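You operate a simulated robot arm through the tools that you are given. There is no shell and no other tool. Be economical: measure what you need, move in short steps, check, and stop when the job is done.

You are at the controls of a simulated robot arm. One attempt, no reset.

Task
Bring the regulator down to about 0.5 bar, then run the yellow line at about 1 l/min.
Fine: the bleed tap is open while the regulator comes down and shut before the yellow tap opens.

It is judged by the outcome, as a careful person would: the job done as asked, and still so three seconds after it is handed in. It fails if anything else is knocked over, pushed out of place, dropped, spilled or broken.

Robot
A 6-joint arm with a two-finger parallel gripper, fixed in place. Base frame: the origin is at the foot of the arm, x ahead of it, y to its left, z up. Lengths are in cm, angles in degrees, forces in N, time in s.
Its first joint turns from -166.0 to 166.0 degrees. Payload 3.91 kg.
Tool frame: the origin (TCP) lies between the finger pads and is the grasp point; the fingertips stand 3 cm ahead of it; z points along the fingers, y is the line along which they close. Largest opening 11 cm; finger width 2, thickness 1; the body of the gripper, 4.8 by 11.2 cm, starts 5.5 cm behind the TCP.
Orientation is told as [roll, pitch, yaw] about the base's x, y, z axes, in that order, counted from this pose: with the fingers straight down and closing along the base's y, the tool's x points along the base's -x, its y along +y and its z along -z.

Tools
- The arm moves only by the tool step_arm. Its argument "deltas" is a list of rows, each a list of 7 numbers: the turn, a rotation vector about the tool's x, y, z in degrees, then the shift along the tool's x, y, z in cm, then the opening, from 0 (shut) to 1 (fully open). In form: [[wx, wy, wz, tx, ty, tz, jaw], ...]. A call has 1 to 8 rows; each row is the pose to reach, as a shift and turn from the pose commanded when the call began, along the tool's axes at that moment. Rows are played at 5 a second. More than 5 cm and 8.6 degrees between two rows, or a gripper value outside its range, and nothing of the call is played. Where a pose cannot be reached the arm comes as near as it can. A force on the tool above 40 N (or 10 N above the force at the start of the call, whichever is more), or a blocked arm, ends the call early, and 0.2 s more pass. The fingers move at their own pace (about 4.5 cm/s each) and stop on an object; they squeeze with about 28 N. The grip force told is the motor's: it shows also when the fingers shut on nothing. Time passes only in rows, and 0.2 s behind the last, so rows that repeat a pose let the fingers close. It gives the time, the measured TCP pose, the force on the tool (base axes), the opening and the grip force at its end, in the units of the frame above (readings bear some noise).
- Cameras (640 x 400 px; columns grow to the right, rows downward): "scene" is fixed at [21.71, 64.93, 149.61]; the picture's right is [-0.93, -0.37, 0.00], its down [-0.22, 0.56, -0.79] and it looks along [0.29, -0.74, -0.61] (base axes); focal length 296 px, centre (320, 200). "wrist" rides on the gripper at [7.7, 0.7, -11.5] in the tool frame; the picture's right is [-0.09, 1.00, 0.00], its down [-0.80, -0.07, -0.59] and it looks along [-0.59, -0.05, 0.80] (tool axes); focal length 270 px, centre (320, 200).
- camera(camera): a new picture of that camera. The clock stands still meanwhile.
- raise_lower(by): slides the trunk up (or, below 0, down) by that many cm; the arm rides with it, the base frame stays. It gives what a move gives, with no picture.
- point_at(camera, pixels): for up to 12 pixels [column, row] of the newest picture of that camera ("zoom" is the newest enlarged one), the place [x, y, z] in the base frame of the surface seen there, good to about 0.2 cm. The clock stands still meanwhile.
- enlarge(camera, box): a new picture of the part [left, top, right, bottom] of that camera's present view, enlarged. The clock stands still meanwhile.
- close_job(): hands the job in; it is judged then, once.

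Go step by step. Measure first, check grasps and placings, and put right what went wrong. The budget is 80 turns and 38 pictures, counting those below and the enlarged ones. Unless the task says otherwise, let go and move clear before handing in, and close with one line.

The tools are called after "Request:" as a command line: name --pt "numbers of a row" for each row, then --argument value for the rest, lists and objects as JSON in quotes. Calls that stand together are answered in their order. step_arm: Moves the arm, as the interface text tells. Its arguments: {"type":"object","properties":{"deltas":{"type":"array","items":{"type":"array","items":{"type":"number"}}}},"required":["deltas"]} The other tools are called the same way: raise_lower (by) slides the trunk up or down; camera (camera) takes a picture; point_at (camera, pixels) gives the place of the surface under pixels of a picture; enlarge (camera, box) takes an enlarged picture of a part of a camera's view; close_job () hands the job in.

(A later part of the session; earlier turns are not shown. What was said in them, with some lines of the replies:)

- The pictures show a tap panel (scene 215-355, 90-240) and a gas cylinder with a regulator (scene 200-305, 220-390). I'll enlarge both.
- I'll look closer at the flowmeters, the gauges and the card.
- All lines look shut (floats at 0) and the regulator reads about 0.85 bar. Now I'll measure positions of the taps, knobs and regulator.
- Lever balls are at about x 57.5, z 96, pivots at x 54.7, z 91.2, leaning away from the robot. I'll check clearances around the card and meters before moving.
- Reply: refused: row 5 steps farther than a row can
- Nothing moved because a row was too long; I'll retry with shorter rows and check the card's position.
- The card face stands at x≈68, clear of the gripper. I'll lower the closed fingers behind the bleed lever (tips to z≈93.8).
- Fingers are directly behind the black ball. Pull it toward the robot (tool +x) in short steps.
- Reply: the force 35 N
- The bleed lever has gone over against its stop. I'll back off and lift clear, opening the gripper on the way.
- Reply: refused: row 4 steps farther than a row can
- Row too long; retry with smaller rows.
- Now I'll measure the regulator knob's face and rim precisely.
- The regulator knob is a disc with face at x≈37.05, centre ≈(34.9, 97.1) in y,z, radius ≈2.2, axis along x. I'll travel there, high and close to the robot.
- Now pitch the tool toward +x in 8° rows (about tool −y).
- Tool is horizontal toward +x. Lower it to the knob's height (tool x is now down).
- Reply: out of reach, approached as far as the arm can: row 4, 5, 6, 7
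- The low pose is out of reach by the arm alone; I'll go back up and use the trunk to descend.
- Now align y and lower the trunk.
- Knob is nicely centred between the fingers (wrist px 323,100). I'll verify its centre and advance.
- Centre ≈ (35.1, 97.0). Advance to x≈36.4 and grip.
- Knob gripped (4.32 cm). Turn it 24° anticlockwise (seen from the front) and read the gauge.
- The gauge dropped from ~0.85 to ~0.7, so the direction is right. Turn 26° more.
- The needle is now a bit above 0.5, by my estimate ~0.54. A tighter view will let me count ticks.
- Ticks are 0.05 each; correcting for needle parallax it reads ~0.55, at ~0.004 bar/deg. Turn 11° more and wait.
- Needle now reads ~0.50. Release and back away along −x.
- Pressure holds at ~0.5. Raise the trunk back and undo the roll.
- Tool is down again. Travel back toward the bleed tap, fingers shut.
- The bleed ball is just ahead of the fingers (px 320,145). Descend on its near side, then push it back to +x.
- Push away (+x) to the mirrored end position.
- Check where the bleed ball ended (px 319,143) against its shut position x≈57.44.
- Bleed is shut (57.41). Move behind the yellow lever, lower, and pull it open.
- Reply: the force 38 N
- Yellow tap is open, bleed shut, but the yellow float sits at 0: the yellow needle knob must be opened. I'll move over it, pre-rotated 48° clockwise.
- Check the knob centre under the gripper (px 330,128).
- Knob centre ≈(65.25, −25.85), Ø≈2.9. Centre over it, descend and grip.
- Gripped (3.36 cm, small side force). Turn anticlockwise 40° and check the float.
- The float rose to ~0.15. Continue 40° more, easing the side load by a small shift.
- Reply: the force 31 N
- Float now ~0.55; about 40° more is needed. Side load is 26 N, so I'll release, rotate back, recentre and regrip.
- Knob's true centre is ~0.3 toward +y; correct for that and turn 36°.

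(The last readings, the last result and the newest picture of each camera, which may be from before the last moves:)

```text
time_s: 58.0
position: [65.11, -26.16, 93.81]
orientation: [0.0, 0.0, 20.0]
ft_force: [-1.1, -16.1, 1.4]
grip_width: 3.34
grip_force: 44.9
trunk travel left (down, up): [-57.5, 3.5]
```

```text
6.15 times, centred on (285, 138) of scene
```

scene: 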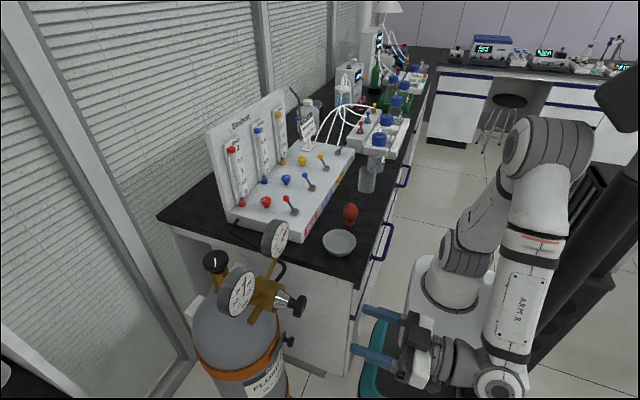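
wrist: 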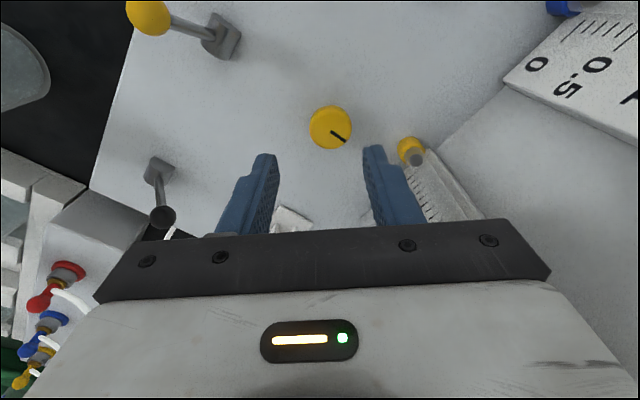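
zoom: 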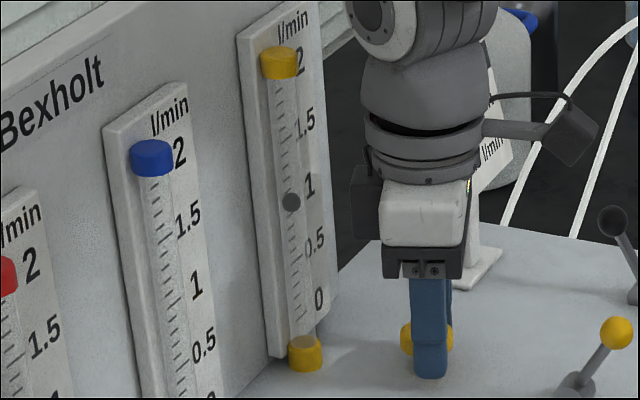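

Float is near 1 (px 291,202). I'll use point heights of the float and the scale labels to read it accurately.

Request:
point_at --camera "zoom" --pixels '[[291, 202], [288, 200], [294, 205], [310, 185], [319, 299], [316, 243], [306, 123], [299, 62], [291, 195], [291, 209]]'

Request:
enlarge --camera "scene" --box '[272, 120, 292, 160]'

```text
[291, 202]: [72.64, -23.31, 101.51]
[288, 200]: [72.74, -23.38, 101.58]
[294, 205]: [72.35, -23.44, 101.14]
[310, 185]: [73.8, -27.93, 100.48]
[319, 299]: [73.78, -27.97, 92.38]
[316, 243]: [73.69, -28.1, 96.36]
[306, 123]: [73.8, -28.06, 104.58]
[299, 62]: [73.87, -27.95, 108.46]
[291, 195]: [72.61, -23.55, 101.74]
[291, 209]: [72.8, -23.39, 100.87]
```

```text
10.00 times, centred on (282, 140) of scene
```

zoom: 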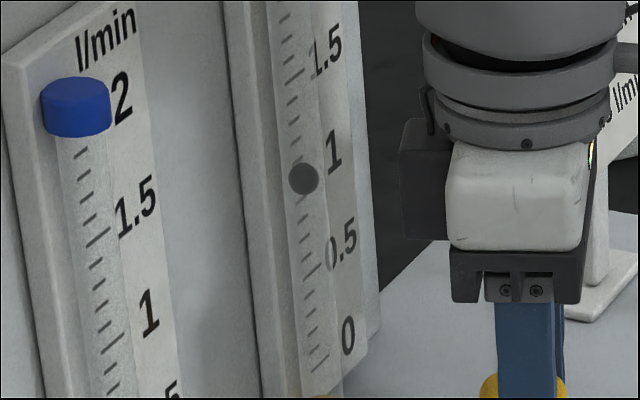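

I'll measure heights of the actual major ticks to compare with the float centre.

Request:
point_at --camera "zoom" --pixels '[[293, 75], [312, 270], [320, 365], [98, 238], [110, 343], [303, 179], [303, 165], [303, 193], [333, 153]]'

```text
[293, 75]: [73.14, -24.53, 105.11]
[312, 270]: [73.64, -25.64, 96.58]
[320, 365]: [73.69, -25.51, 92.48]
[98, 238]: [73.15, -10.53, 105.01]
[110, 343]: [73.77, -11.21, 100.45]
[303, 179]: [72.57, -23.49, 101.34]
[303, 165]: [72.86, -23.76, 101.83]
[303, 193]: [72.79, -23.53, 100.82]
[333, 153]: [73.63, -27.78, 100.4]
```

Float centre at z 101.33 on a scale 0=92.45, 1=100.45 gives ~1.11 l/min. Turn back 8° clockwise.

Request:
step_arm --pt "0 0 4 0 -0.1 0 0.1" --pt "0 0 8 0 -0.1 0 0.1" --pt "0 0 8 0 -0.1 0 0.1" --pt "0 0 8 0 -0.1 0 0.1" --pt "0 0 8 0 -0.1 0 0.5" --pt "0 0 8 0 -0.1 0 0.5" --pt "0 0 8 0 -0.1 0 0.5"

Request:
enlarge --camera "scene" --box '[272, 120, 292, 160]'

Request:
point_at --camera "zoom" --pixels '[[303, 179], [303, 185], [304, 190], [303, 172], [304, 195], [304, 200]]'

```text
time_s: 59.6
position: [65.03, -26.14, 93.9]
orientation: [0.0, 0.0, 12.0]
ft_force: [-0.2, 0.4, 0.1]
grip_width: 5.48
grip_force: 0.1
trunk travel left (down, up): [-57.5, 3.5]
```

```text
10.00 times, centred on (282, 140) of scene
```

zoom: 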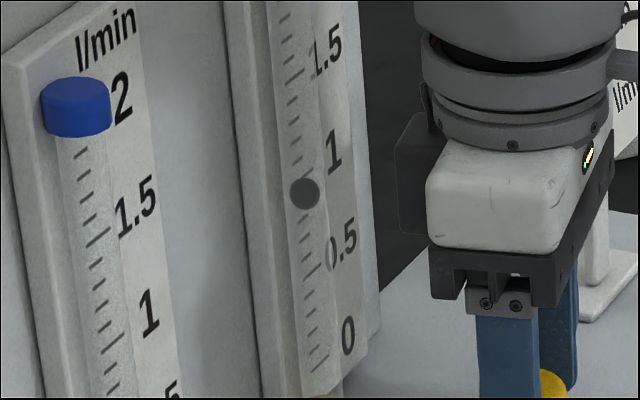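

```text
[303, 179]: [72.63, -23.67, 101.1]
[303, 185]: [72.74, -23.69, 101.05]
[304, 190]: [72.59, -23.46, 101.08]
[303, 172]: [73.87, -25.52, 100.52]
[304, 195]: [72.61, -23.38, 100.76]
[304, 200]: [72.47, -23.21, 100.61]
```

Float now reads ~1.03–1.04 l/min and the knob is released. Lift straight up and move clear.

Request:
step_arm --pt "0 0 0 0 0 -4 0.5" --pt "0 0 0 0 0 -8 0.5" --pt "0 0 0 0 0 -12 0.5" --pt "0 0 0 0 0 -16 0.5" --pt "0 0 0 0 0 -20 0.5" --pt "0 0 0 4.5 0 -22 0.5" --pt "0 0 0 9 0 -24 0.5" --pt "0 0 0 13.5 0 -24 0.5"

Request:
enlarge --camera "scene" --box '[205, 90, 365, 250]'

Request:
enlarge --camera "scene" --box '[270, 217, 294, 261]'

```text
time_s: 61.4
position: [51.77, -28.82, 118.08]
orientation: [0.0, 0.0, 12.1]
ft_force: [-0.3, 0.8, -0.4]
grip_width: 5.47
grip_force: 0.2
trunk travel left (down, up): [-57.5, 3.5]
```

```text
2.50 times, centred on (285, 170) of scene
```

zoom: 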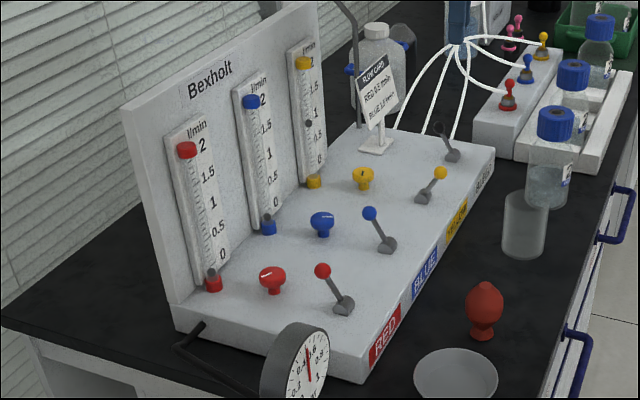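

```text
9.09 times, centred on (282, 239) of scene
```

zoom: 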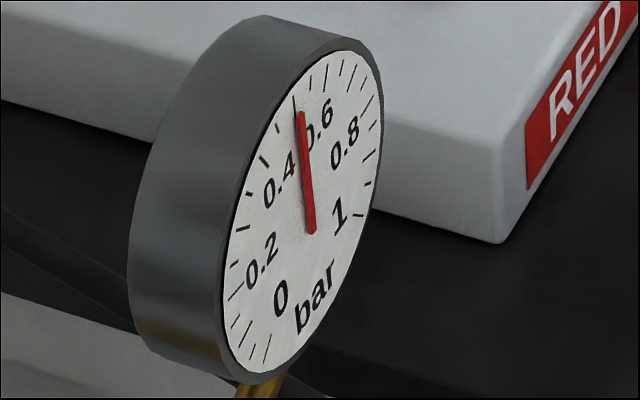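

The regulator holds at ~0.5 bar, the yellow float sits at ~1 l/min, the bleed is shut, nothing else has moved and the arm is clear. I'm handing the job in.

Request:
close_job

```text
The job is handed in.
```

The job is handed in with the regulator at about 0.5 bar and the yellow line at about 1.04 l/min; the bleed tap was open while the regulator came down and shut before the yellow tap opened.
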